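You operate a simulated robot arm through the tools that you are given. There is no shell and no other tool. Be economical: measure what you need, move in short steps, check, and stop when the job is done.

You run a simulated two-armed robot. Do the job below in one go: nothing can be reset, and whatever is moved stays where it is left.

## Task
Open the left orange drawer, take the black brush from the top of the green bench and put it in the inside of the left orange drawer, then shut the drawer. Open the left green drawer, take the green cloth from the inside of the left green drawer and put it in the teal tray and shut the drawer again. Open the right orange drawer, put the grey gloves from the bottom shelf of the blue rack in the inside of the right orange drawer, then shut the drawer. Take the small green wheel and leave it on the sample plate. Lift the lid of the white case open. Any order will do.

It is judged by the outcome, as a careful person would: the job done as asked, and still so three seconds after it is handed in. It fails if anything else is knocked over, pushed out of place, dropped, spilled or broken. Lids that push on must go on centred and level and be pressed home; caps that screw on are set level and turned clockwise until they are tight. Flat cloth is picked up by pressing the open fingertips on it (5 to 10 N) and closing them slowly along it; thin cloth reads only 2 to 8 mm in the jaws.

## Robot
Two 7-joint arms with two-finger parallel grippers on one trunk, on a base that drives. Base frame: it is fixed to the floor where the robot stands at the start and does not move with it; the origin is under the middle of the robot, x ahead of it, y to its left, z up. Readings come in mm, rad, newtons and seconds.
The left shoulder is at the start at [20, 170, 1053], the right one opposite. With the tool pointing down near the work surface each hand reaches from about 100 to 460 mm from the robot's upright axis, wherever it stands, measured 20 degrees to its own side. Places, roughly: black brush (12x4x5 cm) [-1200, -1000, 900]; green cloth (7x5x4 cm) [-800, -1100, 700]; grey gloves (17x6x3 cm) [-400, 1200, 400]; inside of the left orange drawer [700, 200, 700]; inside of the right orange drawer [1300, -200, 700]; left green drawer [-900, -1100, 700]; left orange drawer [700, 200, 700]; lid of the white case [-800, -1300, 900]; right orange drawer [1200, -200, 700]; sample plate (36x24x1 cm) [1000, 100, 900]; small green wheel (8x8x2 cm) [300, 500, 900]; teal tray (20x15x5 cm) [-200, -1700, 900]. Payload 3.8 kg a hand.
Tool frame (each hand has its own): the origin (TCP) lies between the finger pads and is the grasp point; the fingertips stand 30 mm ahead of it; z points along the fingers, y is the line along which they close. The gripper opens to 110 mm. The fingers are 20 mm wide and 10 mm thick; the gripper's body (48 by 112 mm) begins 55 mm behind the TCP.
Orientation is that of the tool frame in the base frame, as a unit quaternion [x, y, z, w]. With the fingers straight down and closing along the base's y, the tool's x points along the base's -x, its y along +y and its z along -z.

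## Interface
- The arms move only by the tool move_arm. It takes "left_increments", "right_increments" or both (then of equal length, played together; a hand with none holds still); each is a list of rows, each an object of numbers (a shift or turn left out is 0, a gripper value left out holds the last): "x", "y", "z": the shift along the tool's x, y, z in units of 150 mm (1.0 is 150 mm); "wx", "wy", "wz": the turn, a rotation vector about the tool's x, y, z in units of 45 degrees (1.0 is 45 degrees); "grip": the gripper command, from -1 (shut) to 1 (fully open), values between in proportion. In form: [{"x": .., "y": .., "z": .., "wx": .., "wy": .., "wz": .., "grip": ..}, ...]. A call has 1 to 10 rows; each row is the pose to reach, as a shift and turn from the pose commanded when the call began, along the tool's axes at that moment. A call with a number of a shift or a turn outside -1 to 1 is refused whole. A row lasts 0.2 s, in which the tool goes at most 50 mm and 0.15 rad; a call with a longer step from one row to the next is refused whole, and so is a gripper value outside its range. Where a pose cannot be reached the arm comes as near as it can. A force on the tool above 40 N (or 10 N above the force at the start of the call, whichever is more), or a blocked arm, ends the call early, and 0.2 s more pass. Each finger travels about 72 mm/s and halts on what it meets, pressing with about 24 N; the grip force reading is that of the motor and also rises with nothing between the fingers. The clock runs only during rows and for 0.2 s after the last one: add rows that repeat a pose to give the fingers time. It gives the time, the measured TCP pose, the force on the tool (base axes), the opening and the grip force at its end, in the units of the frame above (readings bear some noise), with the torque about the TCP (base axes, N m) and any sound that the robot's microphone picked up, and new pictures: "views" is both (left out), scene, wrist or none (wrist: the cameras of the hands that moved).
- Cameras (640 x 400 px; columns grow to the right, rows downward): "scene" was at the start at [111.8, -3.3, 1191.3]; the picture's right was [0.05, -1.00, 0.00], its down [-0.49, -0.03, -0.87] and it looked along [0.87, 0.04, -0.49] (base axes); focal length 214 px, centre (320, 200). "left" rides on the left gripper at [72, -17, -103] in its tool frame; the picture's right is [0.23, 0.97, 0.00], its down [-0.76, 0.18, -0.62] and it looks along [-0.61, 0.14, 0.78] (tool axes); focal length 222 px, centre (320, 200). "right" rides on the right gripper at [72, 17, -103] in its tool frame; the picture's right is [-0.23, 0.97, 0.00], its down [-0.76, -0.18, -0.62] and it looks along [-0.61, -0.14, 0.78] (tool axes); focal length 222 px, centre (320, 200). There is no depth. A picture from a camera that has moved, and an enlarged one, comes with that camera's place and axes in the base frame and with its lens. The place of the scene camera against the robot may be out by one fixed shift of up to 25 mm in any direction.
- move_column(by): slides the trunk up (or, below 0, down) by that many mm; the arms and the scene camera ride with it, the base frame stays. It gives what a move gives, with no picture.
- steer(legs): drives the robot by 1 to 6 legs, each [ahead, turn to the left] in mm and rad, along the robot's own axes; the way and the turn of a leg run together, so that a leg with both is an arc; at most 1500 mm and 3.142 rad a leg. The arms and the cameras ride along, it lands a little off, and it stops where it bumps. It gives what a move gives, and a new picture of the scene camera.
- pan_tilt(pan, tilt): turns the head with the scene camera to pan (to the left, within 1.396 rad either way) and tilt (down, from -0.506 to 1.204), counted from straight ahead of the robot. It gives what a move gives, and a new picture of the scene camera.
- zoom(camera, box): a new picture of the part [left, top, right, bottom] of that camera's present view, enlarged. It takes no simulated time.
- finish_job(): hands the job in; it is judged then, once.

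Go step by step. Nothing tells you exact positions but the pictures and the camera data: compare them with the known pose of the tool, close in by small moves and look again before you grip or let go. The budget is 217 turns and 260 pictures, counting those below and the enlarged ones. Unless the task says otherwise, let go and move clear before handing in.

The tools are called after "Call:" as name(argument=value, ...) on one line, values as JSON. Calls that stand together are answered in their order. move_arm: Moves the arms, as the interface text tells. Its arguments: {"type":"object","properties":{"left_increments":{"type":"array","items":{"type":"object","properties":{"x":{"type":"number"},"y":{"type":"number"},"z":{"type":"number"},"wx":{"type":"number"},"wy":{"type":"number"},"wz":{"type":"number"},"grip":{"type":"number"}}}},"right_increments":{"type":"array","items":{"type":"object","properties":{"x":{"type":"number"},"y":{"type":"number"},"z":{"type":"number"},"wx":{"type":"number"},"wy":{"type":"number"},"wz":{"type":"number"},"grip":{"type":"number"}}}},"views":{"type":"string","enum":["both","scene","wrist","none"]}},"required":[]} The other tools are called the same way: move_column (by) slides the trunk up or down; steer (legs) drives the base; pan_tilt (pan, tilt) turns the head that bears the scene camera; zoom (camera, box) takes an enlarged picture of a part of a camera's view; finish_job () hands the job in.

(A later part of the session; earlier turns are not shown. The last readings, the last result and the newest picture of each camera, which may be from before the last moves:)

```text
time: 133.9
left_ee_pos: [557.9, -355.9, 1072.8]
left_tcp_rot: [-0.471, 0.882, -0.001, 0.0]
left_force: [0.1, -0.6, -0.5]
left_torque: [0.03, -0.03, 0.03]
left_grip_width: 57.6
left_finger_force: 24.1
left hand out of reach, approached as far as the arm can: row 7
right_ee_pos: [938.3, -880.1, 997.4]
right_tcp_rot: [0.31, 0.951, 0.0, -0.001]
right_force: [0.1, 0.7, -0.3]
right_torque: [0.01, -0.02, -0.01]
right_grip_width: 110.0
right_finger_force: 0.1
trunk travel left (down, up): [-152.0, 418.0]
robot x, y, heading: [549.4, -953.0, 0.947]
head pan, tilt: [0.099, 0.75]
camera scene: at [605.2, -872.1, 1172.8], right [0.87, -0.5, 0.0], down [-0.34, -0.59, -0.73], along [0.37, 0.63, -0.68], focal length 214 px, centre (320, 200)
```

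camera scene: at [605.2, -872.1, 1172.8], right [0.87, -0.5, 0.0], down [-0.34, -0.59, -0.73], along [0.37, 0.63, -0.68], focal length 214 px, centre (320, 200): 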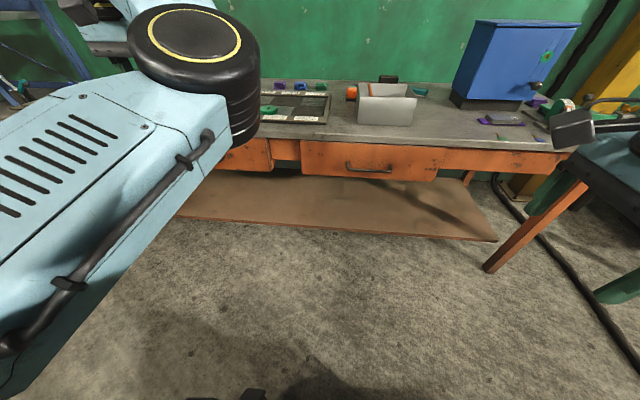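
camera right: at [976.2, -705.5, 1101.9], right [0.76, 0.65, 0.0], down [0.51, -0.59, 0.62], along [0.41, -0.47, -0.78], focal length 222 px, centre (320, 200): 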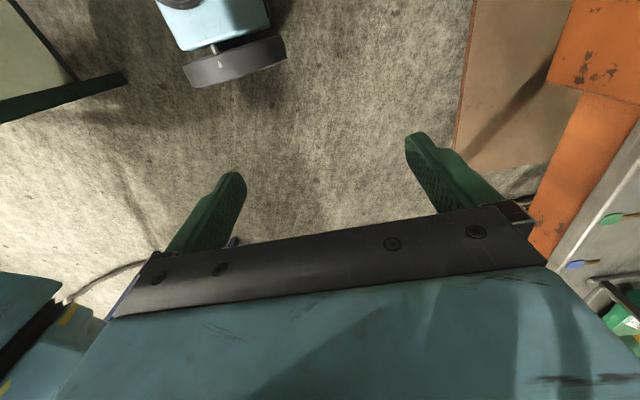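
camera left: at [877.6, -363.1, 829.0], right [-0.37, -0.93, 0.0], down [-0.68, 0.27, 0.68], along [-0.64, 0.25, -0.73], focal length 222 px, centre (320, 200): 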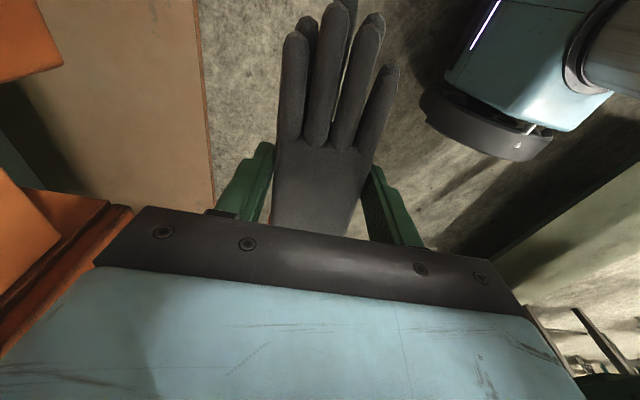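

Progress: the hand moved out and somewhat back. I continue pulling back and lowering in this outward area.

Call:
move_arm(left_increments=[{"x": 0.2}, {"x": 0.4}, {"x": 0.6}, {"x": 0.8}, {"x": 1.0}, {"x": 1.0}], views="none")

Call:
move_arm(left_increments=[{"y": -0.25}, {"y": -0.5}, {"y": -0.75}, {"y": -1.0}, {"y": -1.0}], views="scene")

```text
time: 135.3
left_ee_pos: [429.5, -437.7, 1076.0]
left_tcp_rot: [-0.472, 0.882, 0.0, 0.0]
left_force: [-0.3, 0.3, -0.8]
left_torque: [0.0, 0.0, -0.03]
left_grip_width: 57.7
left_finger_force: 24.7
left hand out of reach, approached as far as the arm can: row 1, 2, 3, 4, 5, 6
right_ee_pos: [937.4, -881.3, 999.3]
right_tcp_rot: [0.31, 0.951, 0.001, 0.0]
right_force: [-0.6, -0.2, 0.3]
right_torque: [0.02, 0.0, -0.03]
right_grip_width: 110.1
right_finger_force: 0.1
trunk travel left (down, up): [-152.0, 418.0]
robot x, y, heading: [551.5, -953.0, 0.948]
head pan, tilt: [0.099, 0.75]
```

```text
time: 136.5
left_ee_pos: [430.9, -435.9, 1077.5]
left_tcp_rot: [-0.471, 0.882, 0.0, 0.0]
left_force: [-0.6, 0.1, -2.0]
left_torque: [0.04, 0.02, 0.0]
left_grip_width: 57.5
left_finger_force: 24.0
left hand out of reach, approached as far as the arm can: row 1, 2, 3, 4, 5
right_ee_pos: [935.9, -880.7, 999.2]
right_tcp_rot: [0.31, 0.951, 0.001, 0.0]
right_force: [-0.1, -0.1, -0.2]
right_torque: [0.01, 0.02, 0.0]
right_grip_width: 110.2
right_finger_force: 0.1
trunk travel left (down, up): [-152.0, 418.0]
robot x, y, heading: [553.3, -952.7, 0.943]
head pan, tilt: [0.099, 0.75]
camera scene: at [605.1, -872.2, 1172.8], right [0.87, -0.5, 0.0], down [-0.34, -0.59, -0.73], along [0.37, 0.63, -0.68], focal length 214 px, centre (320, 200)
```

scene: 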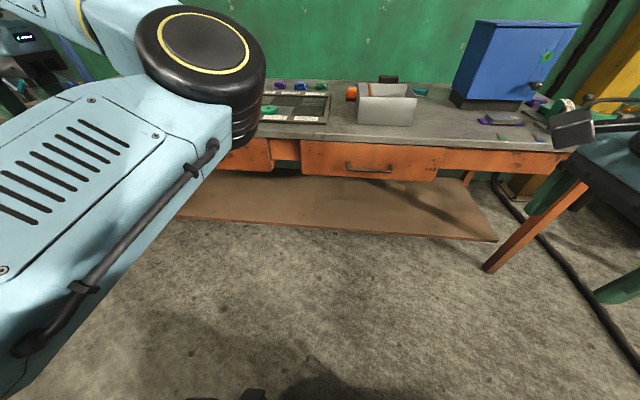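

The hand is sliding along its reach limit. I test whether turning the wrist frees the arm.

Call:
move_arm(left_increments=[{"wz": -0.17}, {"wz": -0.34}, {"wz": -0.51}, {"wz": -0.68}, {"wz": -0.85}, {"wz": -1.0}, {"wz": -1.0}], views="none")

Call:
move_arm(left_increments=[{"x": 0.2}, {"x": 0.4}, {"x": 0.6}, {"x": 0.8}, {"x": 0.8}], views="none")

Call:
move_arm(left_increments=[{"z": 0.2}, {"z": 0.4}, {"z": 0.6}, {"z": 0.8}, {"z": 0.8}], views="scene")

```text
time: 138.1
left_ee_pos: [433.1, -431.1, 1079.2]
left_tcp_rot: [0.774, -0.633, 0.001, -0.001]
left_force: [0.1, 0.8, -1.3]
left_torque: [0.02, 0.0, 0.02]
left_grip_width: 57.6
left_finger_force: 24.2
right_ee_pos: [937.9, -881.4, 999.5]
right_tcp_rot: [0.31, 0.951, 0.001, 0.0]
right_force: [0.4, 0.1, -0.1]
right_torque: [0.03, -0.04, -0.03]
right_grip_width: 110.0
right_finger_force: 0.1
trunk travel left (down, up): [-152.0, 418.0]
robot x, y, heading: [551.4, -956.0, 0.947]
head pan, tilt: [0.099, 0.75]
```

```text
time: 139.3
left_ee_pos: [381.4, -530.6, 1075.9]
left_tcp_rot: [0.773, -0.634, 0.002, 0.001]
left_force: [0.4, 0.2, -2.1]
left_torque: [-0.03, 0.01, 0.01]
left_grip_width: 57.6
left_finger_force: 24.5
left hand out of reach, approached as far as the arm can: row 1, 2, 3, 4, 5
right_ee_pos: [937.0, -880.5, 999.1]
right_tcp_rot: [0.31, 0.951, 0.001, 0.0]
right_force: [-0.6, 0.0, 0.2]
right_torque: [0.01, -0.01, 0.03]
right_grip_width: 110.2
right_finger_force: 0.1
trunk travel left (down, up): [-152.0, 418.0]
robot x, y, heading: [554.9, -953.1, 0.946]
head pan, tilt: [0.099, 0.75]
```

```text
time: 140.5
left_ee_pos: [377.5, -529.2, 956.2]
left_tcp_rot: [0.773, -0.634, 0.001, 0.0]
left_force: [0.5, -0.5, -0.3]
left_torque: [0.0, -0.02, -0.01]
left_grip_width: 57.4
left_finger_force: 23.5
left hand out of reach, approached as far as the arm can: row 4, 5
right_ee_pos: [937.5, -882.2, 997.9]
right_tcp_rot: [0.309, 0.951, 0.0, -0.001]
right_force: [0.1, -0.1, -0.1]
right_torque: [0.02, -0.03, -0.03]
right_grip_width: 110.0
right_finger_force: 0.1
trunk travel left (down, up): [-152.0, 418.0]
robot x, y, heading: [551.0, -954.2, 0.945]
head pan, tilt: [0.099, 0.75]
camera scene: at [605.1, -872.2, 1172.9], right [0.87, -0.5, 0.0], down [-0.34, -0.59, -0.73], along [0.37, 0.63, -0.68], focal length 214 px, centre (320, 200)
```

scene: 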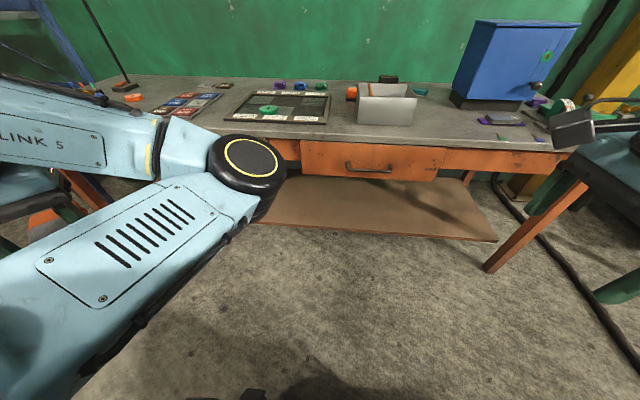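

I see the elbow folded at its flexion limit, mirrored from its natural outward position. I take the hand low in front, then wind the wrist the other way to swing the elbow back out.

Call:
move_arm(left_increments=[{"z": 0.25}, {"z": 0.5}, {"z": 0.75}, {"z": 1.0}, {"z": 1.0}], views="none")

Call:
move_arm(left_increments=[{"z": 0.25}, {"z": 0.5}, {"z": 0.75}, {"z": 1.0}, {"z": 1.0}], views="none")

Call:
move_arm(left_increments=[{"z": 0.25}, {"z": 0.5}, {"z": 0.75}, {"z": 0.75}], views="scene")

```text
time: 141.7
left_ee_pos: [364.3, -514.9, 814.6]
left_tcp_rot: [0.773, -0.634, 0.002, 0.0]
left_force: [0.4, 1.0, -1.3]
left_torque: [0.02, 0.02, 0.0]
left_grip_width: 57.3
left_finger_force: 24.6
left hand out of reach, approached as far as the arm can: row 1, 2, 3, 4, 5
right_ee_pos: [937.1, -882.3, 998.8]
right_tcp_rot: [0.311, 0.951, 0.0, 0.0]
right_force: [-0.4, 0.7, 0.3]
right_torque: [0.01, 0.02, 0.0]
right_grip_width: 110.0
right_finger_force: 0.2
trunk travel left (down, up): [-152.0, 418.0]
robot x, y, heading: [548.7, -952.5, 0.949]
head pan, tilt: [0.099, 0.75]
```

```text
time: 142.9
left_ee_pos: [360.4, -512.7, 667.4]
left_tcp_rot: [0.774, -0.633, -0.001, 0.0]
left_force: [0.6, 0.0, -1.5]
left_torque: [0.01, -0.02, -0.02]
left_grip_width: 57.7
left_finger_force: 23.9
left hand out of reach, approached as far as the arm can: row 1
right_ee_pos: [936.5, -880.4, 998.2]
right_tcp_rot: [0.31, 0.951, 0.001, 0.001]
right_force: [-0.1, -0.8, 0.3]
right_torque: [0.01, 0.0, 0.0]
right_grip_width: 109.8
right_finger_force: 0.1
trunk travel left (down, up): [-152.0, 418.0]
robot x, y, heading: [550.7, -951.4, 0.946]
head pan, tilt: [0.099, 0.75]
```

```text
time: 143.9
left_ee_pos: [363.4, -515.4, 550.2]
left_tcp_rot: [0.773, -0.635, 0.001, 0.0]
left_force: [-0.8, 0.6, -0.7]
left_torque: [0.02, 0.01, -0.03]
left_grip_width: 57.5
left_finger_force: 23.7
right_ee_pos: [938.0, -880.6, 999.6]
right_tcp_rot: [0.31, 0.951, 0.001, 0.0]
right_force: [-0.2, 0.1, 1.1]
right_torque: [-0.01, 0.0, 0.03]
right_grip_width: 110.3
right_finger_force: 0.0
trunk travel left (down, up): [-152.0, 418.0]
robot x, y, heading: [548.2, -949.4, 0.95]
head pan, tilt: [0.099, 0.75]
camera scene: at [605.1, -872.2, 1172.8], right [0.87, -0.5, 0.0], down [-0.34, -0.59, -0.73], along [0.37, 0.63, -0.68], focal length 214 px, centre (320, 200)
```

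scene: 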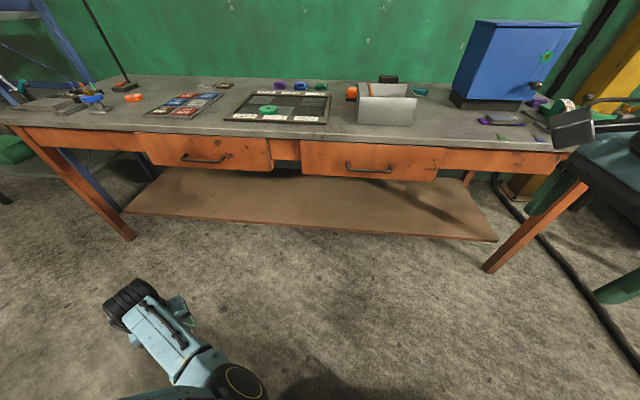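

Now low on the left side. I wind the wrist +90° and look where the elbow goes.

Call:
move_arm(left_increments=[{"wz": 0.17}, {"wz": 0.34}, {"wz": 0.51}, {"wz": 0.68}, {"wz": 0.85}, {"wz": 1.0}, {"wz": 1.0}], views="none")

Call:
move_arm(left_increments=[{"wz": 0.17, "y": -0.2}, {"wz": 0.34, "y": -0.4}, {"wz": 0.51, "y": -0.6}, {"wz": 0.68, "y": -0.8}, {"wz": 0.85, "y": -1.0}, {"wz": 1.0, "y": -1.0}, {"wz": 1.0, "y": -1.0}], views="scene")

```text
time: 145.5
left_ee_pos: [363.8, -515.0, 551.6]
left_tcp_rot: [-0.471, 0.882, -0.002, 0.0]
left_force: [-0.2, -0.8, -0.6]
left_torque: [0.01, 0.03, 0.0]
left_grip_width: 57.3
left_finger_force: 24.5
right_ee_pos: [937.8, -881.4, 998.2]
right_tcp_rot: [0.31, 0.951, 0.0, -0.001]
right_force: [0.3, -0.1, 0.1]
right_torque: [-0.01, -0.01, -0.01]
right_grip_width: 110.1
right_finger_force: 0.1
trunk travel left (down, up): [-152.0, 418.0]
robot x, y, heading: [550.8, -957.1, 0.947]
head pan, tilt: [0.099, 0.75]
```

```text
time: 147.1
left_ee_pos: [486.2, -599.3, 551.9]
left_tcp_rot: [-0.097, 0.995, -0.002, 0.0]
left_force: [0.2, -1.5, -0.8]
left_torque: [-0.05, 0.01, 0.04]
left_grip_width: 57.6
left_finger_force: 23.6
right_ee_pos: [937.2, -881.7, 998.7]
right_tcp_rot: [0.31, 0.951, 0.0, 0.001]
right_force: [-0.6, 0.9, -0.6]
right_torque: [-0.01, 0.0, 0.02]
right_grip_width: 109.8
right_finger_force: 0.0
trunk travel left (down, up): [-152.0, 418.0]
robot x, y, heading: [551.5, -947.9, 0.943]
head pan, tilt: [0.099, 0.75]
camera scene: at [605.1, -872.2, 1172.8], right [0.87, -0.5, 0.0], down [-0.34, -0.59, -0.73], along [0.37, 0.63, -0.68], focal length 214 px, centre (320, 200)
```

scene: 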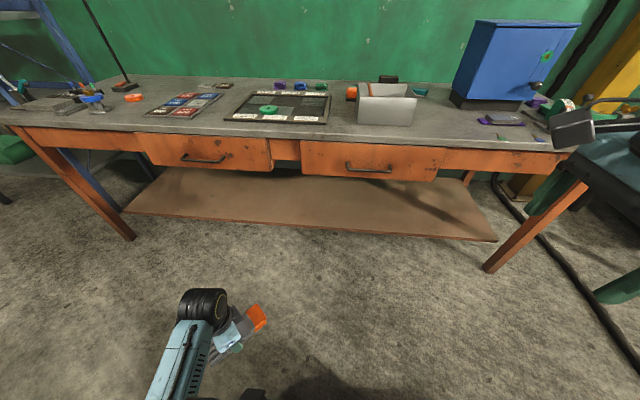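

The elbow is swinging outward. I continue winding another 45° and shift the hand right.

Call:
move_arm(left_increments=[{"wz": 0.17, "x": -0.1, "y": -0.1}, {"wz": 0.34, "x": -0.2, "y": -0.2}, {"wz": 0.51, "x": -0.3, "y": -0.3}, {"wz": 0.68, "x": -0.4, "y": -0.4}, {"wz": 0.85, "x": -0.45, "y": -0.49}, {"wz": 1.0, "x": -0.45, "y": -0.49}, {"wz": 1.0, "x": -0.45, "y": -0.49}], views="none")

Call:
move_arm(left_increments=[{"wz": -0.17, "z": -0.2}, {"wz": -0.34, "z": -0.4}, {"wz": -0.51, "z": -0.6}, {"wz": -0.68, "z": -0.8}, {"wz": -0.85, "z": -1.0}, {"wz": -1.0, "z": -1.0}, {"wz": -1.0, "z": -1.0}], views="scene")

```text
time: 148.7
left_ee_pos: [568.5, -657.9, 552.6]
left_tcp_rot: [0.292, 0.956, 0.0, 0.001]
left_force: [-0.2, -0.1, -0.5]
left_torque: [0.01, -0.05, 0.01]
left_grip_width: 57.6
left_finger_force: 23.7
right_ee_pos: [937.6, -881.8, 999.0]
right_tcp_rot: [0.31, 0.951, 0.0, 0.0]
right_force: [0.2, -0.1, -0.3]
right_torque: [0.04, 0.02, 0.0]
right_grip_width: 110.1
right_finger_force: 0.1
trunk travel left (down, up): [-152.0, 418.0]
robot x, y, heading: [548.2, -953.2, 0.946]
head pan, tilt: [0.099, 0.75]
```

```text
time: 150.3
left_ee_pos: [568.1, -656.4, 701.8]
left_tcp_rot: [-0.098, 0.995, 0.0, 0.0]
left_force: [-0.2, -0.7, -0.9]
left_torque: [0.02, 0.03, 0.0]
left_grip_width: 57.3
left_finger_force: 24.3
right_ee_pos: [938.1, -880.4, 998.9]
right_tcp_rot: [0.309, 0.951, 0.001, 0.0]
right_force: [-0.6, -0.3, 0.3]
right_torque: [0.0, -0.02, -0.02]
right_grip_width: 109.8
right_finger_force: 0.1
trunk travel left (down, up): [-152.0, 418.0]
robot x, y, heading: [554.1, -952.3, 0.953]
head pan, tilt: [0.099, 0.75]
camera scene: at [605.1, -872.2, 1172.8], right [0.87, -0.5, 0.0], down [-0.34, -0.59, -0.73], along [0.37, 0.63, -0.68], focal length 214 px, centre (320, 200)
```

scene: 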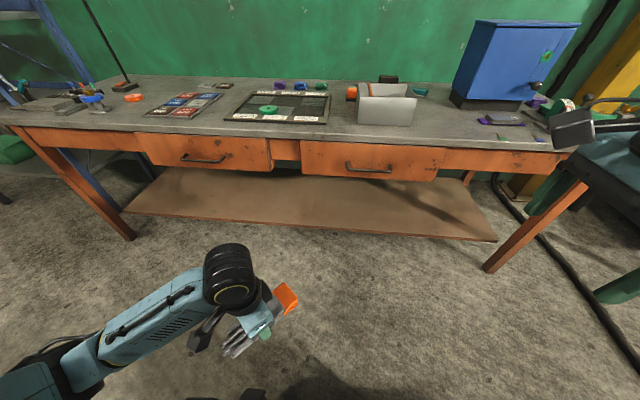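

The elbow is back out naturally. I raise the left hand further and rewind the right wrist the mirrored (safe) way.

Call:
move_arm(left_increments=[{"z": -0.15}, {"z": -0.3}, {"z": -0.5}, {"z": -0.7}, {"z": -0.85}, {"z": -1.0}, {"z": -1.0}], right_increments=[{"wz": -0.17}, {"wz": -0.34}, {"wz": -0.51}, {"wz": -0.68}, {"wz": -0.85}, {"wz": -1.0}, {"wz": -1.0}], views="none")

Call:
move_arm(left_increments=[{"z": -0.15}, {"z": -0.3}, {"z": -0.5}, {"z": -0.6}, {"z": -0.6}, {"z": -0.6}, {"z": -0.6}], right_increments=[{"wz": -0.17}, {"wz": -0.34}, {"wz": -0.51}, {"wz": -0.68}, {"wz": -0.85}, {"wz": -1.0}, {"wz": -1.0}], views="none")

Call:
move_arm(right_increments=[{"wz": -0.17}, {"wz": -0.34}, {"wz": -0.51}, {"wz": -0.68}, {"wz": -0.85}, {"wz": -1.0}, {"wz": -1.0}], views="none")

Call:
move_arm(right_increments=[{"wz": -0.17}, {"wz": -0.34}, {"wz": -0.51}, {"wz": -0.68}, {"wz": -0.85}, {"wz": -1.0}, {"wz": -1.0}], views="scene")

```text
time: 151.9
left_ee_pos: [574.4, -653.6, 851.8]
left_tcp_rot: [-0.099, 0.995, -0.002, -0.002]
left_force: [-0.1, -0.3, -0.4]
left_torque: [0.01, 0.03, 0.02]
left_grip_width: 57.6
left_finger_force: 24.0
left hand out of reach, approached as far as the arm can: row 6, 7
right_ee_pos: [937.5, -881.3, 998.3]
right_tcp_rot: [-0.078, 0.997, 0.001, 0.002]
right_force: [-0.3, 0.1, -0.5]
right_torque: [0.01, 0.01, -0.01]
right_grip_width: 109.9
right_finger_force: 0.0
trunk travel left (down, up): [-152.0, 418.0]
robot x, y, heading: [552.9, -954.7, 0.945]
head pan, tilt: [0.099, 0.75]
```

```text
time: 153.5
left_ee_pos: [572.0, -653.0, 941.6]
left_tcp_rot: [-0.099, 0.995, -0.001, 0.001]
left_force: [0.3, -1.1, -1.0]
left_torque: [-0.02, 0.02, 0.0]
left_grip_width: 57.6
left_finger_force: 23.8
right_ee_pos: [937.9, -881.1, 999.4]
right_tcp_rot: [-0.453, 0.892, 0.0, 0.001]
right_force: [0.3, -0.5, -0.3]
right_torque: [0.03, -0.01, 0.01]
right_grip_width: 110.1
right_finger_force: 0.1
trunk travel left (down, up): [-152.0, 418.0]
robot x, y, heading: [554.7, -954.5, 0.945]
head pan, tilt: [0.099, 0.75]
```

```text
time: 155.1
left_ee_pos: [573.3, -653.3, 942.5]
left_tcp_rot: [-0.098, 0.995, -0.002, 0.0]
left_force: [0.1, -0.2, -0.6]
left_torque: [-0.03, 0.0, 0.03]
left_grip_width: 57.7
left_finger_force: 24.1
right_ee_pos: [937.1, -881.0, 999.3]
right_tcp_rot: [0.761, -0.649, 0.0, -0.001]
right_force: [-0.6, -0.1, 0.3]
right_torque: [-0.01, 0.03, -0.02]
right_grip_width: 110.0
right_finger_force: 0.1
trunk travel left (down, up): [-152.0, 418.0]
robot x, y, heading: [556.2, -953.4, 0.949]
head pan, tilt: [0.099, 0.75]
```

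```text
time: 156.7
left_ee_pos: [573.2, -652.9, 941.9]
left_tcp_rot: [-0.099, 0.995, -0.001, 0.001]
left_force: [0.2, 0.6, -0.7]
left_torque: [-0.02, 0.02, -0.01]
left_grip_width: 57.5
left_finger_force: 24.3
right_ee_pos: [857.8, -888.0, 999.2]
right_tcp_rot: [0.951, -0.309, 0.0, -0.001]
right_force: [0.2, -0.8, 0.4]
right_torque: [-0.04, 0.0, 0.01]
right_grip_width: 109.7
right_finger_force: 0.1
right hand out of reach, approached as far as the arm can: row 3, 4, 5, 6, 7
trunk travel left (down, up): [-152.0, 418.0]
robot x, y, heading: [550.9, -954.3, 0.943]
head pan, tilt: [0.099, 0.75]
camera scene: at [605.2, -872.2, 1172.8], right [0.86, -0.5, 0.0], down [-0.34, -0.59, -0.73], along [0.37, 0.63, -0.68], focal length 214 px, centre (320, 200)
```

scene: 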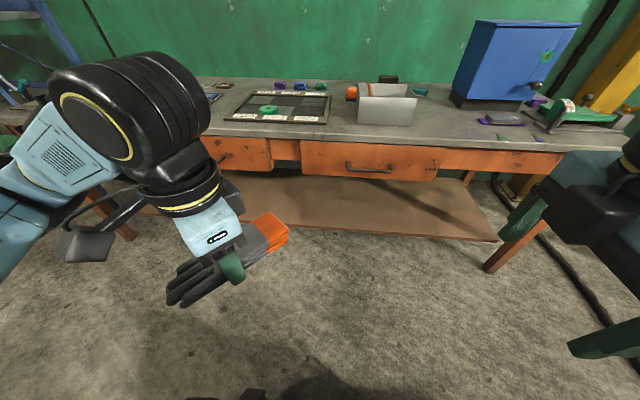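

Both arms are in good posture. I drive 330 mm up to the right drawer.

Call:
steer(legs=[[330, 0.01]])

Call:
move_arm(right_increments=[{"z": 0.25, "x": -0.1}, {"z": 0.5, "x": -0.2}, {"z": 0.75, "x": -0.4}, {"z": 1.0, "x": -0.5}, {"z": 1.0, "x": -0.5}], views="both")

```text
time: 158.9
left_ee_pos: [761.0, -383.8, 942.0]
left_tcp_rot: [-0.105, 0.994, -0.002, 0.0]
left_force: [-0.1, 0.6, -1.3]
left_torque: [0.03, 0.0, -0.01]
left_grip_width: 57.7
left_finger_force: 24.1
right_ee_pos: [1052.0, -614.4, 998.4]
right_tcp_rot: [0.952, -0.305, 0.0, -0.002]
right_force: [0.0, -0.6, -0.1]
right_torque: [-0.02, 0.03, -0.01]
right_grip_width: 109.8
right_finger_force: 0.1
trunk travel left (down, up): [-152.0, 418.0]
robot x, y, heading: [744.5, -682.1, 0.958]
head pan, tilt: [0.099, 0.75]
camera scene: at [796.5, -601.4, 1172.8], right [0.87, -0.49, 0.0], down [-0.34, -0.59, -0.73], along [0.36, 0.64, -0.68], focal length 214 px, centre (320, 200)
```

scene: 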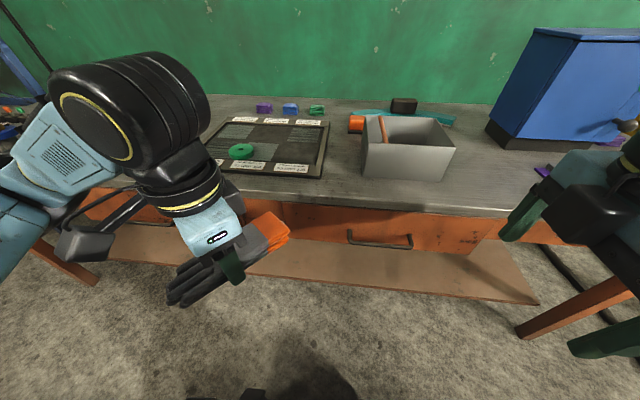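

```text
time: 160.1
left_ee_pos: [760.9, -383.6, 941.8]
left_tcp_rot: [-0.105, 0.994, -0.001, 0.001]
left_force: [0.0, 0.4, 0.1]
left_torque: [-0.02, -0.01, 0.0]
left_grip_width: 57.5
left_finger_force: 24.4
right_ee_pos: [991.9, -557.6, 845.3]
right_tcp_rot: [0.953, -0.304, 0.002, 0.0]
right_force: [0.0, -0.1, 0.2]
right_torque: [0.0, 0.0, 0.0]
right_grip_width: 110.1
right_finger_force: 0.0
right hand out of reach, approached as far as the arm can: row 1, 2, 3, 4, 5
trunk travel left (down, up): [-152.0, 418.0]
robot x, y, heading: [739.4, -682.8, 0.956]
head pan, tilt: [0.099, 0.75]
camera scene: at [796.3, -601.9, 1172.9], right [0.87, -0.49, 0.0], down [-0.34, -0.59, -0.73], along [0.36, 0.64, -0.68], focal length 214 px, centre (320, 200)
camera right: at [1040.9, -614.7, 949.8], right [-0.75, -0.66, 0.0], down [-0.52, 0.59, 0.62], along [-0.41, 0.47, -0.78], focal length 222 px, centre (320, 200)
```

scene: 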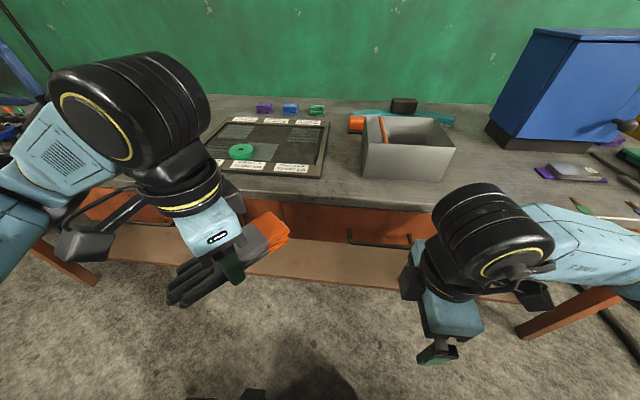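
right: 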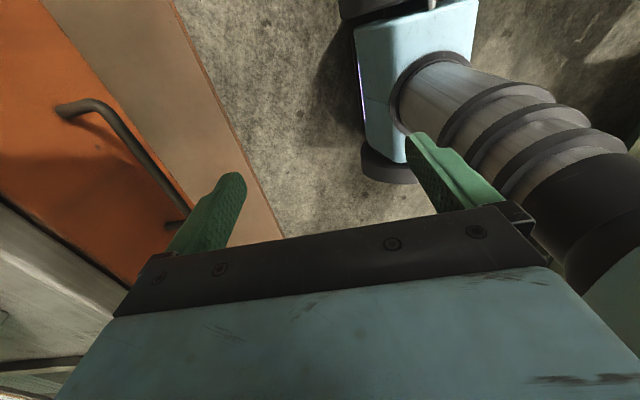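

The handle bar is at about [1092, -385, 722], right under the table edge, so a vertical gripper would hit the table. I move the right hand forward and pitch it toward horizontal so that the jaws close above and below the bar.

Call:
move_arm(right_increments=[{"y": -0.2, "z": 0.15}, {"y": -0.4, "z": 0.3}, {"y": -0.6, "z": 0.45}, {"y": -0.8, "z": 0.5, "wx": 0.15}, {"y": -0.8, "z": 0.5, "wx": 0.32}, {"y": -0.8, "z": 0.5, "wx": 0.5}, {"y": -0.8, "z": 0.5, "wx": 0.67}, {"y": -0.8, "z": 0.5, "wx": 0.84}, {"y": -0.8, "z": 0.5, "wx": 1.0}, {"y": -0.8, "z": 0.5, "wx": 1.0}], views="both")

```text
time: 162.3
left_ee_pos: [760.6, -383.0, 942.4]
left_tcp_rot: [-0.105, 0.995, -0.001, 0.001]
left_force: [-1.1, 0.6, -1.1]
left_torque: [-0.02, 0.01, 0.0]
left_grip_width: 57.3
left_finger_force: 24.4
right_ee_pos: [1060.9, -460.7, 773.3]
right_tcp_rot: [0.879, -0.281, 0.117, -0.366]
right_force: [0.4, -0.4, 0.0]
right_torque: [0.01, 0.04, 0.02]
right_grip_width: 110.2
right_finger_force: 0.0
right hand out of reach, approached as far as the arm can: row 2, 3, 4
trunk travel left (down, up): [-152.0, 418.0]
robot x, y, heading: [741.0, -684.9, 0.957]
head pan, tilt: [0.099, 0.75]
camera scene: at [796.3, -601.9, 1172.8], right [0.87, -0.49, 0.0], down [-0.34, -0.59, -0.73], along [0.36, 0.64, -0.68], focal length 214 px, centre (320, 200)
camera right: at [1071.9, -573.0, 834.0], right [-0.58, -0.43, -0.69], down [-0.8, 0.18, 0.57], along [-0.11, 0.89, -0.45], focal length 222 px, centre (320, 200)
```

scene: 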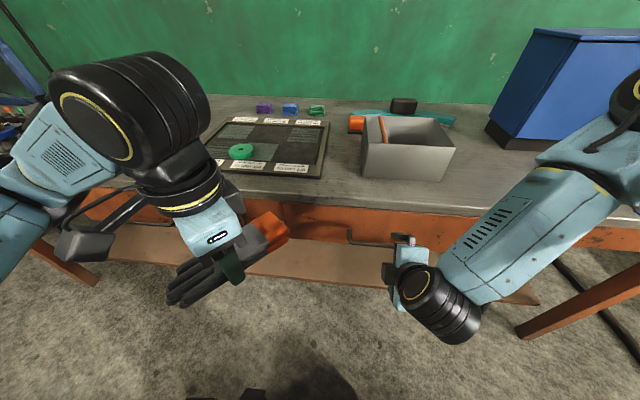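
right: 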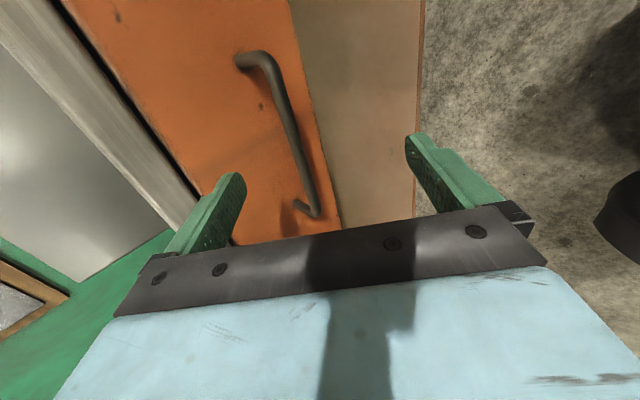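

The bar lies nicely between the fingers. I pitch further to about 72°, lower to bar height with the jaws half open, and look.

Call:
move_arm(right_increments=[{"wx": 0.16}, {"wx": 0.32}, {"wx": 0.48}, {"wx": 0.6}, {"wx": 0.6}], views="none")

Call:
move_arm(right_increments=[{"y": 0.15, "z": 0.05, "x": -0.08, "grip": 0.1}, {"y": 0.3, "z": 0.1, "x": -0.15, "grip": 0.1}, {"y": 0.3, "z": 0.1, "x": -0.15, "grip": 0.1}, {"y": 0.3, "z": 0.1, "x": -0.15, "grip": 0.1}], views="wrist")

```text
time: 163.5
left_ee_pos: [761.0, -383.0, 942.0]
left_tcp_rot: [-0.104, 0.995, 0.0, 0.0]
left_force: [-0.4, 1.0, -1.8]
left_torque: [-0.03, 0.01, 0.04]
left_grip_width: 57.7
left_finger_force: 23.5
right_ee_pos: [1028.4, -443.0, 798.7]
right_tcp_rot: [0.769, -0.248, 0.181, -0.561]
right_force: [0.2, 0.7, -0.2]
right_torque: [-0.01, 0.0, -0.01]
right_grip_width: 110.0
right_finger_force: 0.1
right hand out of reach, approached as far as the arm can: row 2, 3, 4, 5
trunk travel left (down, up): [-152.0, 418.0]
robot x, y, heading: [744.2, -683.4, 0.959]
head pan, tilt: [0.099, 0.75]
```

```text
time: 164.5
left_ee_pos: [761.4, -384.0, 943.7]
left_tcp_rot: [-0.104, 0.995, 0.0, 0.001]
left_force: [-0.1, 0.3, -1.2]
left_torque: [-0.01, 0.0, 0.05]
left_grip_width: 57.4
left_finger_force: 24.6
right_ee_pos: [1003.9, -425.4, 754.7]
right_tcp_rot: [0.77, -0.247, 0.181, -0.559]
right_force: [0.5, -0.2, -0.2]
right_torque: [0.0, -0.02, -0.01]
right_grip_width: 60.5
right_finger_force: 0.1
right hand out of reach, approached as far as the arm can: row 1, 2, 3, 4
trunk travel left (down, up): [-152.0, 418.0]
robot x, y, heading: [742.5, -683.4, 0.96]
head pan, tilt: [0.099, 0.75]
camera right: at [1002.2, -552.8, 770.5], right [-0.36, -0.11, -0.93], down [-0.93, 0.01, 0.36], along [-0.03, 0.99, -0.11], focal length 222 px, centre (320, 200)
```

right: 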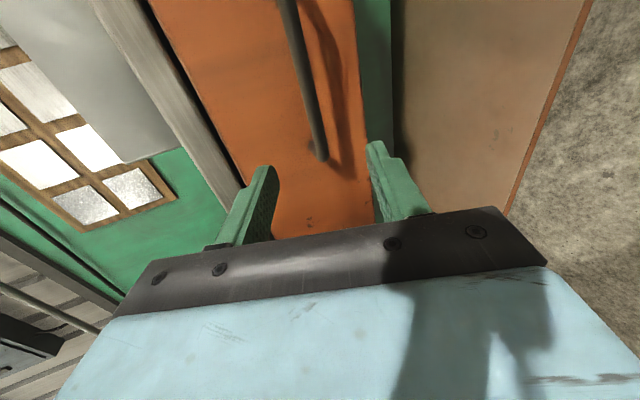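

The jaws straddle the bar's height. I move forward and right so the bar comes between the fingers.

Call:
move_arm(right_increments=[{"x": 0.15, "y": 0.0, "z": 0.1}, {"x": 0.3, "y": 0.02, "z": 0.25}, {"x": 0.3, "y": 0.03, "z": 0.4}, {"x": 0.3, "y": 0.03, "z": 0.4}], views="wrist")

```text
time: 165.5
left_ee_pos: [761.6, -383.3, 941.7]
left_tcp_rot: [-0.104, 0.995, -0.001, 0.001]
left_force: [0.3, 0.2, -0.5]
left_torque: [0.01, -0.01, 0.0]
left_grip_width: 57.4
left_finger_force: 23.9
right_ee_pos: [1028.6, -392.5, 763.9]
right_tcp_rot: [0.77, -0.249, 0.181, -0.559]
right_force: [-0.9, 0.2, -0.4]
right_torque: [-0.04, -0.03, 0.01]
right_grip_width: 60.8
right_finger_force: 0.1
right hand out of reach, approached as far as the arm can: row 1, 2, 3, 4
trunk travel left (down, up): [-152.0, 418.0]
robot x, y, heading: [745.4, -680.6, 0.961]
head pan, tilt: [0.099, 0.75]
camera right: at [1027.4, -519.8, 780.3], right [-0.36, -0.11, -0.93], down [-0.93, 0.01, 0.36], along [-0.03, 0.99, -0.11], focal length 222 px, centre (320, 200)
```

right: 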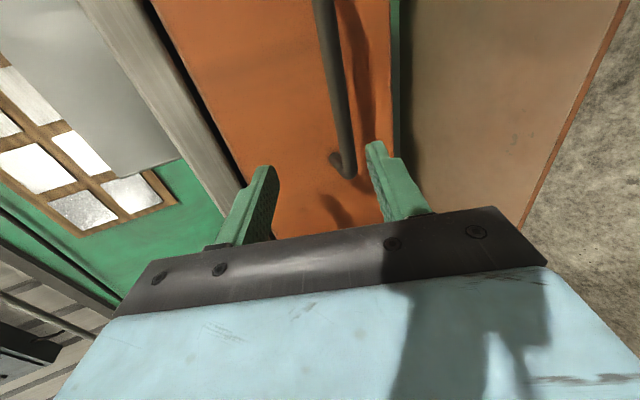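

The arm is too folded here, so I back the robot 90 mm and reach farther out instead.

Call:
steer(legs=[[-90, 0]])

Call:
move_arm(right_increments=[{"x": 0.15, "y": 0.1, "z": 0.1}, {"x": 0.3, "y": 0.2, "z": 0.25}, {"x": 0.3, "y": 0.22, "z": 0.4}, {"x": 0.3, "y": 0.22, "z": 0.5}, {"x": 0.3, "y": 0.22, "z": 0.5}], views="wrist")

```text
time: 166.6
left_ee_pos: [710.0, -456.3, 942.6]
left_tcp_rot: [-0.105, 0.995, 0.0, 0.001]
left_force: [0.0, 0.0, -1.1]
left_torque: [0.0, -0.04, -0.02]
left_grip_width: 57.6
left_finger_force: 23.6
right_ee_pos: [977.0, -466.0, 763.7]
right_tcp_rot: [0.77, -0.248, 0.181, -0.56]
right_force: [0.8, 0.4, 0.3]
right_torque: [0.01, 0.03, -0.06]
right_grip_width: 60.5
right_finger_force: 0.0
trunk travel left (down, up): [-152.0, 418.0]
robot x, y, heading: [694.4, -755.9, 0.959]
head pan, tilt: [0.099, 0.75]
camera scene: at [744.8, -674.9, 1172.9], right [0.87, -0.49, 0.0], down [-0.33, -0.59, -0.73], along [0.36, 0.64, -0.68], focal length 214 px, centre (320, 200)
```

scene: 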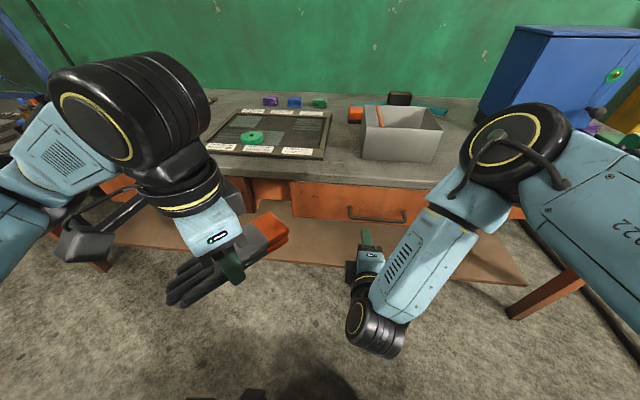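

```text
time: 167.8
left_ee_pos: [710.2, -457.1, 942.0]
left_tcp_rot: [-0.105, 0.995, -0.001, 0.0]
left_force: [0.0, 0.3, -1.3]
left_torque: [0.0, 0.02, -0.04]
left_grip_width: 57.6
left_finger_force: 24.0
right_ee_pos: [994.6, -421.3, 754.3]
right_tcp_rot: [0.771, -0.25, 0.181, -0.557]
right_force: [0.3, -0.5, 0.9]
right_torque: [0.0, 0.05, 0.01]
right_grip_width: 60.4
right_finger_force: 0.0
right hand out of reach, approached as far as the arm can: row 1, 2, 3, 4, 5
trunk travel left (down, up): [-152.0, 418.0]
robot x, y, heading: [692.7, -756.3, 0.96]
head pan, tilt: [0.099, 0.75]
camera right: at [993.0, -548.3, 770.4], right [-0.36, -0.11, -0.93], down [-0.93, 0.01, 0.36], along [-0.03, 0.99, -0.11], focal length 222 px, centre (320, 200)
```

right: 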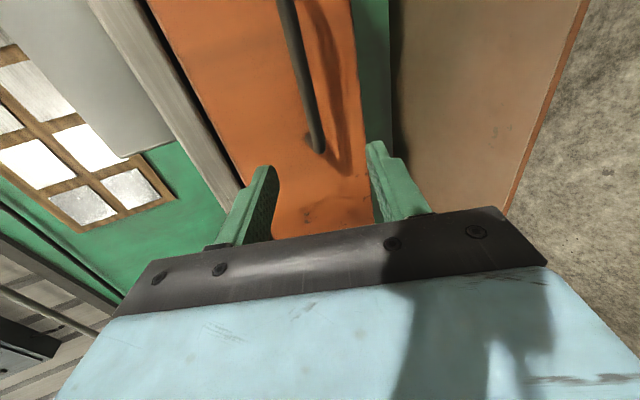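

Still limited; at 45° pitch the hand could reach freely. I reduce the pitch to about 55° and try again.

Call:
move_arm(right_increments=[{"wx": -0.13, "z": -0.1}, {"wx": -0.26, "z": -0.1}, {"wx": -0.4, "z": -0.1}, {"wx": -0.4, "z": -0.1}], views="none")

Call:
move_arm(right_increments=[{"x": 0.2}, {"x": 0.4}, {"x": 0.4}], views="wrist")

```text
time: 168.8
left_ee_pos: [711.1, -456.7, 941.8]
left_tcp_rot: [-0.105, 0.995, -0.001, 0.001]
left_force: [0.1, 0.3, -0.5]
left_torque: [0.02, 0.02, 0.01]
left_grip_width: 57.6
left_finger_force: 23.6
right_ee_pos: [984.4, -435.7, 758.3]
right_tcp_rot: [0.848, -0.273, 0.14, -0.431]
right_force: [0.9, 0.0, -0.3]
right_torque: [-0.06, 0.0, -0.02]
right_grip_width: 60.6
right_finger_force: 0.1
trunk travel left (down, up): [-152.0, 418.0]
robot x, y, heading: [691.7, -755.4, 0.96]
head pan, tilt: [0.099, 0.75]
```

```text
time: 169.6
left_ee_pos: [709.8, -456.5, 941.5]
left_tcp_rot: [-0.104, 0.995, -0.001, 0.001]
left_force: [0.3, 0.2, -0.4]
left_torque: [0.01, 0.01, -0.01]
left_grip_width: 57.5
left_finger_force: 23.6
right_ee_pos: [1031.9, -471.1, 758.4]
right_tcp_rot: [0.848, -0.273, 0.14, -0.431]
right_force: [-0.1, -1.1, -0.4]
right_torque: [0.02, -0.01, 0.0]
right_grip_width: 60.5
right_finger_force: 0.0
trunk travel left (down, up): [-152.0, 418.0]
robot x, y, heading: [689.7, -756.2, 0.959]
head pan, tilt: [0.099, 0.75]
camera right: at [1037.2, -589.4, 805.8], right [-0.52, -0.33, -0.79], down [-0.85, 0.12, 0.51], along [-0.07, 0.94, -0.35], focal length 222 px, centre (320, 200)
```

right: 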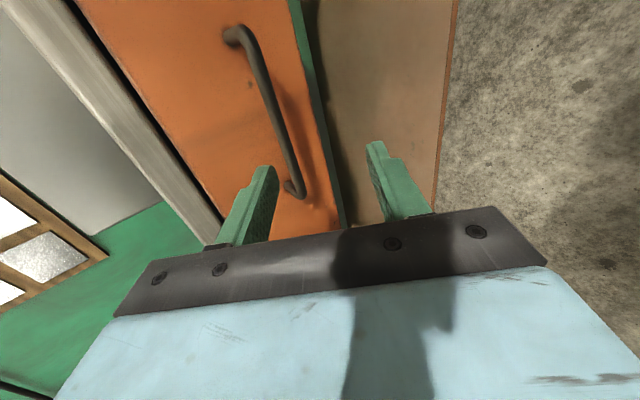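

At 54° pitch the arm moves freely. I go to a pre-grasp point 60 mm short of the bar, with the jaws narrowed to 38 mm.

Call:
move_arm(right_increments=[{"y": -0.13, "z": 0.1, "grip": -0.3}, {"y": -0.265, "z": 0.2, "grip": -0.3}, {"y": -0.265, "z": 0.28, "grip": -0.3}, {"y": -0.265, "z": 0.28, "grip": -0.3}], views="wrist")

```text
time: 170.6
left_ee_pos: [709.9, -456.9, 941.6]
left_tcp_rot: [-0.105, 0.995, 0.0, 0.001]
left_force: [0.0, -0.3, -0.1]
left_torque: [-0.03, 0.03, -0.02]
left_grip_width: 57.6
left_finger_force: 23.5
right_ee_pos: [1065.4, -423.8, 766.1]
right_tcp_rot: [0.848, -0.273, 0.139, -0.432]
right_force: [-0.7, -0.2, 0.7]
right_torque: [0.0, 0.02, 0.03]
right_grip_width: 38.3
right_finger_force: 0.0
trunk travel left (down, up): [-152.0, 418.0]
robot x, y, heading: [693.4, -754.1, 0.962]
head pan, tilt: [0.099, 0.75]
camera right: at [1071.0, -542.6, 813.5], right [-0.52, -0.33, -0.79], down [-0.85, 0.12, 0.51], along [-0.07, 0.94, -0.35], focal length 222 px, centre (320, 200)
```

right: 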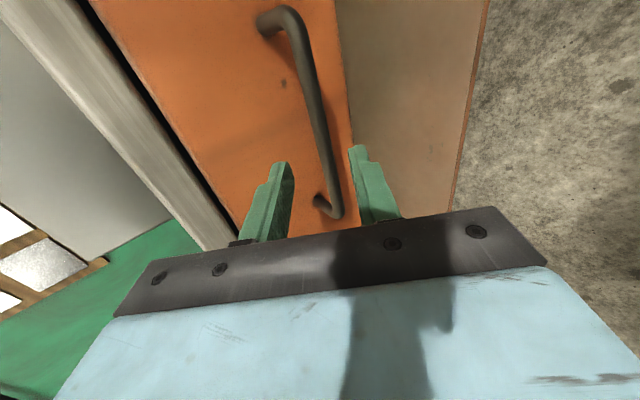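

The bar is lined up between the fingertips. I advance 60 mm along the fingers and close.

Call:
move_arm(right_increments=[{"z": 0.13}, {"z": 0.26}, {"z": 0.36}, {"z": 0.4}, {"z": 0.4}], views="wrist")

```text
time: 171.8
left_ee_pos: [709.1, -457.5, 943.5]
left_tcp_rot: [-0.105, 0.994, 0.0, 0.0]
left_force: [-0.3, -0.5, -2.3]
left_torque: [0.0, 0.0, 0.0]
left_grip_width: 57.6
left_finger_force: 23.8
right_ee_pos: [1093.3, -385.7, 732.1]
right_tcp_rot: [0.848, -0.273, 0.14, -0.432]
right_force: [-4.6, -8.6, 7.8]
right_torque: [0.3, -0.27, -0.12]
right_grip_width: 38.6
right_finger_force: 0.4
trunk travel left (down, up): [-152.0, 418.0]
robot x, y, heading: [691.9, -756.1, 0.959]
head pan, tilt: [0.099, 0.75]
camera right: at [1098.0, -504.5, 778.6], right [-0.52, -0.33, -0.79], down [-0.85, 0.12, 0.51], along [-0.07, 0.94, -0.35], focal length 222 px, centre (320, 200)
```

right: 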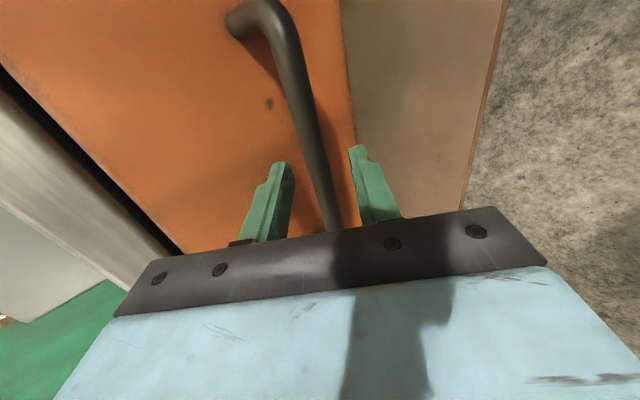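

The bar is between the fingers. I close firmly.

Call:
move_arm(right_increments=[{"z": -0.02, "grip": -0.7}, {"z": -0.02, "grip": -1}, {"z": -0.02, "grip": -1}, {"z": -0.02, "grip": -1}], views="none")

Call:
steer(legs=[[-60, 0]])

```text
time: 172.8
left_ee_pos: [710.1, -455.2, 941.9]
left_tcp_rot: [-0.105, 0.995, 0.0, 0.0]
left_force: [-0.8, -0.3, -1.1]
left_torque: [-0.02, -0.01, 0.01]
left_grip_width: 57.5
left_finger_force: 23.8
right_ee_pos: [1091.7, -388.4, 730.5]
right_tcp_rot: [0.85, -0.272, 0.139, -0.429]
right_force: [-4.0, 0.2, -21.5]
right_torque: [0.05, 0.13, -0.2]
right_grip_width: 11.9
right_finger_force: 45.2
trunk travel left (down, up): [-152.0, 418.0]
robot x, y, heading: [693.2, -756.5, 0.956]
head pan, tilt: [0.099, 0.75]
```

```text
time: 173.7
left_ee_pos: [675.7, -503.8, 942.1]
left_tcp_rot: [-0.105, 0.994, -0.002, 0.0]
left_force: [-0.3, -0.6, -1.4]
left_torque: [0.0, 0.03, -0.01]
left_grip_width: 57.7
left_finger_force: 23.8
right_ee_pos: [1058.8, -435.0, 730.0]
right_tcp_rot: [0.85, -0.272, 0.138, -0.429]
right_force: [-5.0, 5.3, -26.6]
right_torque: [-0.06, -0.1, -0.47]
right_grip_width: 11.5
right_finger_force: 44.4
trunk travel left (down, up): [-152.0, 418.0]
robot x, y, heading: [656.5, -801.3, 0.957]
head pan, tilt: [0.099, 0.75]
camera scene: at [712.0, -721.1, 1172.5], right [0.87, -0.49, 0.0], down [-0.34, -0.6, -0.73], along [0.36, 0.64, -0.68], focal length 214 px, centre (320, 200)
```

scene: 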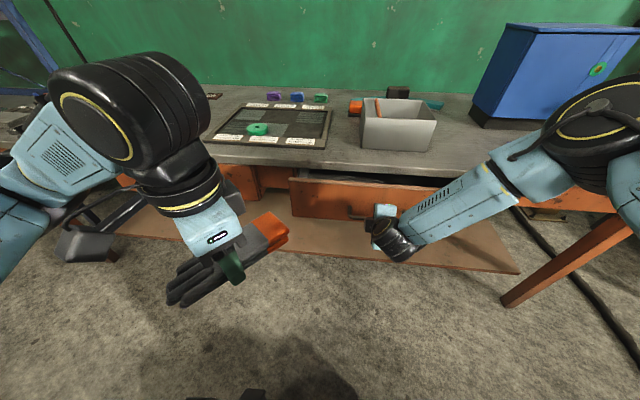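

The drawer is sliding out as I back off. I back another 150 mm.

Call:
steer(legs=[[-150, 0]])

```text
time: 175.1
left_ee_pos: [588.1, -630.4, 941.6]
left_tcp_rot: [-0.108, 0.994, -0.001, 0.0]
left_force: [-0.3, 0.4, -0.9]
left_torque: [0.01, 0.0, -0.03]
left_grip_width: 57.7
left_finger_force: 23.7
right_ee_pos: [967.5, -559.0, 730.0]
right_tcp_rot: [0.851, -0.27, 0.137, -0.429]
right_force: [-2.6, 3.4, -13.4]
right_torque: [0.21, 0.27, -0.25]
right_grip_width: 11.9
right_finger_force: 45.7
trunk travel left (down, up): [-152.0, 418.0]
robot x, y, heading: [576.9, -932.0, 0.963]
head pan, tilt: [0.099, 0.75]
camera scene: at [623.2, -847.5, 1172.6], right [0.87, -0.49, 0.0], down [-0.33, -0.6, -0.73], along [0.36, 0.64, -0.68], focal length 214 px, centre (320, 200)
```

scene: 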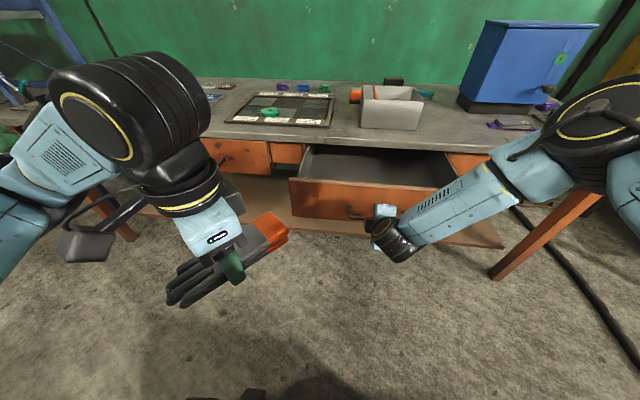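

The drawer is open about 210 mm. I pull it 60 mm further for room, then release the handle and draw the right hand back.

Call:
steer(legs=[[-60, 0]])

Call:
move_arm(right_increments=[{"grip": -0.6}, {"grip": -0.2}, {"grip": -0.2}, {"z": -0.2, "grip": -0.2}, {"z": -0.4, "grip": -0.2}, {"z": -0.5, "grip": -0.2}], views="wrist")

```text
time: 176.1
left_ee_pos: [552.4, -678.9, 942.6]
left_tcp_rot: [-0.107, 0.994, -0.001, 0.001]
left_force: [0.0, 0.1, -1.1]
left_torque: [0.0, -0.02, -0.02]
left_grip_width: 57.5
left_finger_force: 23.9
right_ee_pos: [933.5, -609.5, 731.1]
right_tcp_rot: [0.851, -0.27, 0.136, -0.429]
right_force: [-6.7, 5.9, -7.7]
right_torque: [0.27, 0.26, -0.33]
right_grip_width: 11.7
right_finger_force: 45.0
trunk travel left (down, up): [-152.0, 418.0]
robot x, y, heading: [530.9, -977.3, 0.963]
head pan, tilt: [0.099, 0.75]
camera scene: at [588.5, -896.5, 1172.7], right [0.87, -0.49, 0.0], down [-0.33, -0.6, -0.73], along [0.36, 0.64, -0.68], focal length 214 px, centre (320, 200)
```

scene: 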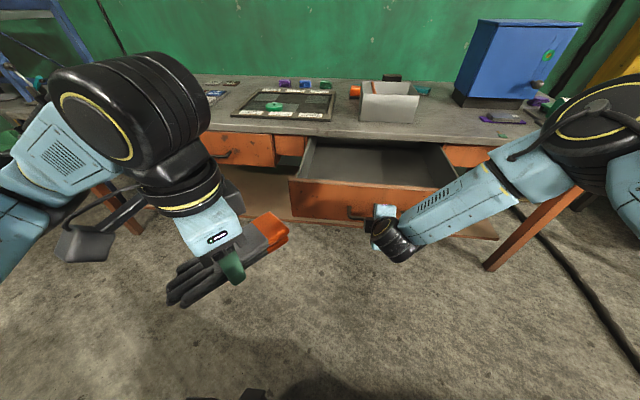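

```text
time: 177.5
left_ee_pos: [552.1, -679.1, 942.5]
left_tcp_rot: [-0.107, 0.994, -0.001, 0.001]
left_force: [-0.7, 0.2, 0.2]
left_torque: [0.0, 0.02, 0.03]
left_grip_width: 57.7
left_finger_force: 23.6
right_ee_pos: [898.7, -660.0, 777.2]
right_tcp_rot: [0.851, -0.271, 0.136, -0.429]
right_force: [0.0, 0.3, 0.6]
right_torque: [0.01, 0.04, 0.0]
right_grip_width: 44.2
right_finger_force: 0.0
trunk travel left (down, up): [-152.0, 418.0]
robot x, y, heading: [537.0, -980.6, 0.967]
head pan, tilt: [0.099, 0.75]
camera right: at [903.9, -777.7, 823.8], right [-0.52, -0.34, -0.78], down [-0.85, 0.12, 0.51], along [-0.08, 0.93, -0.35], focal length 222 px, centre (320, 200)
```

right: 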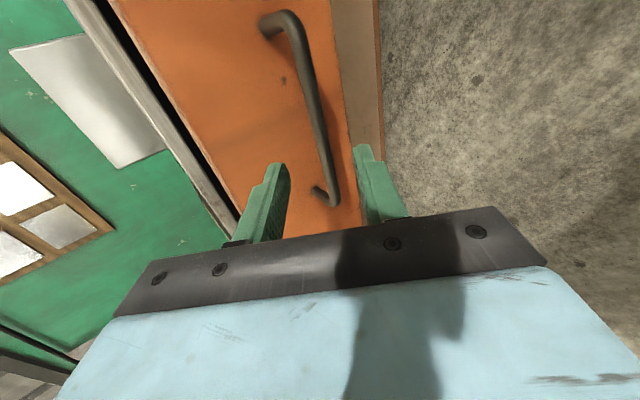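

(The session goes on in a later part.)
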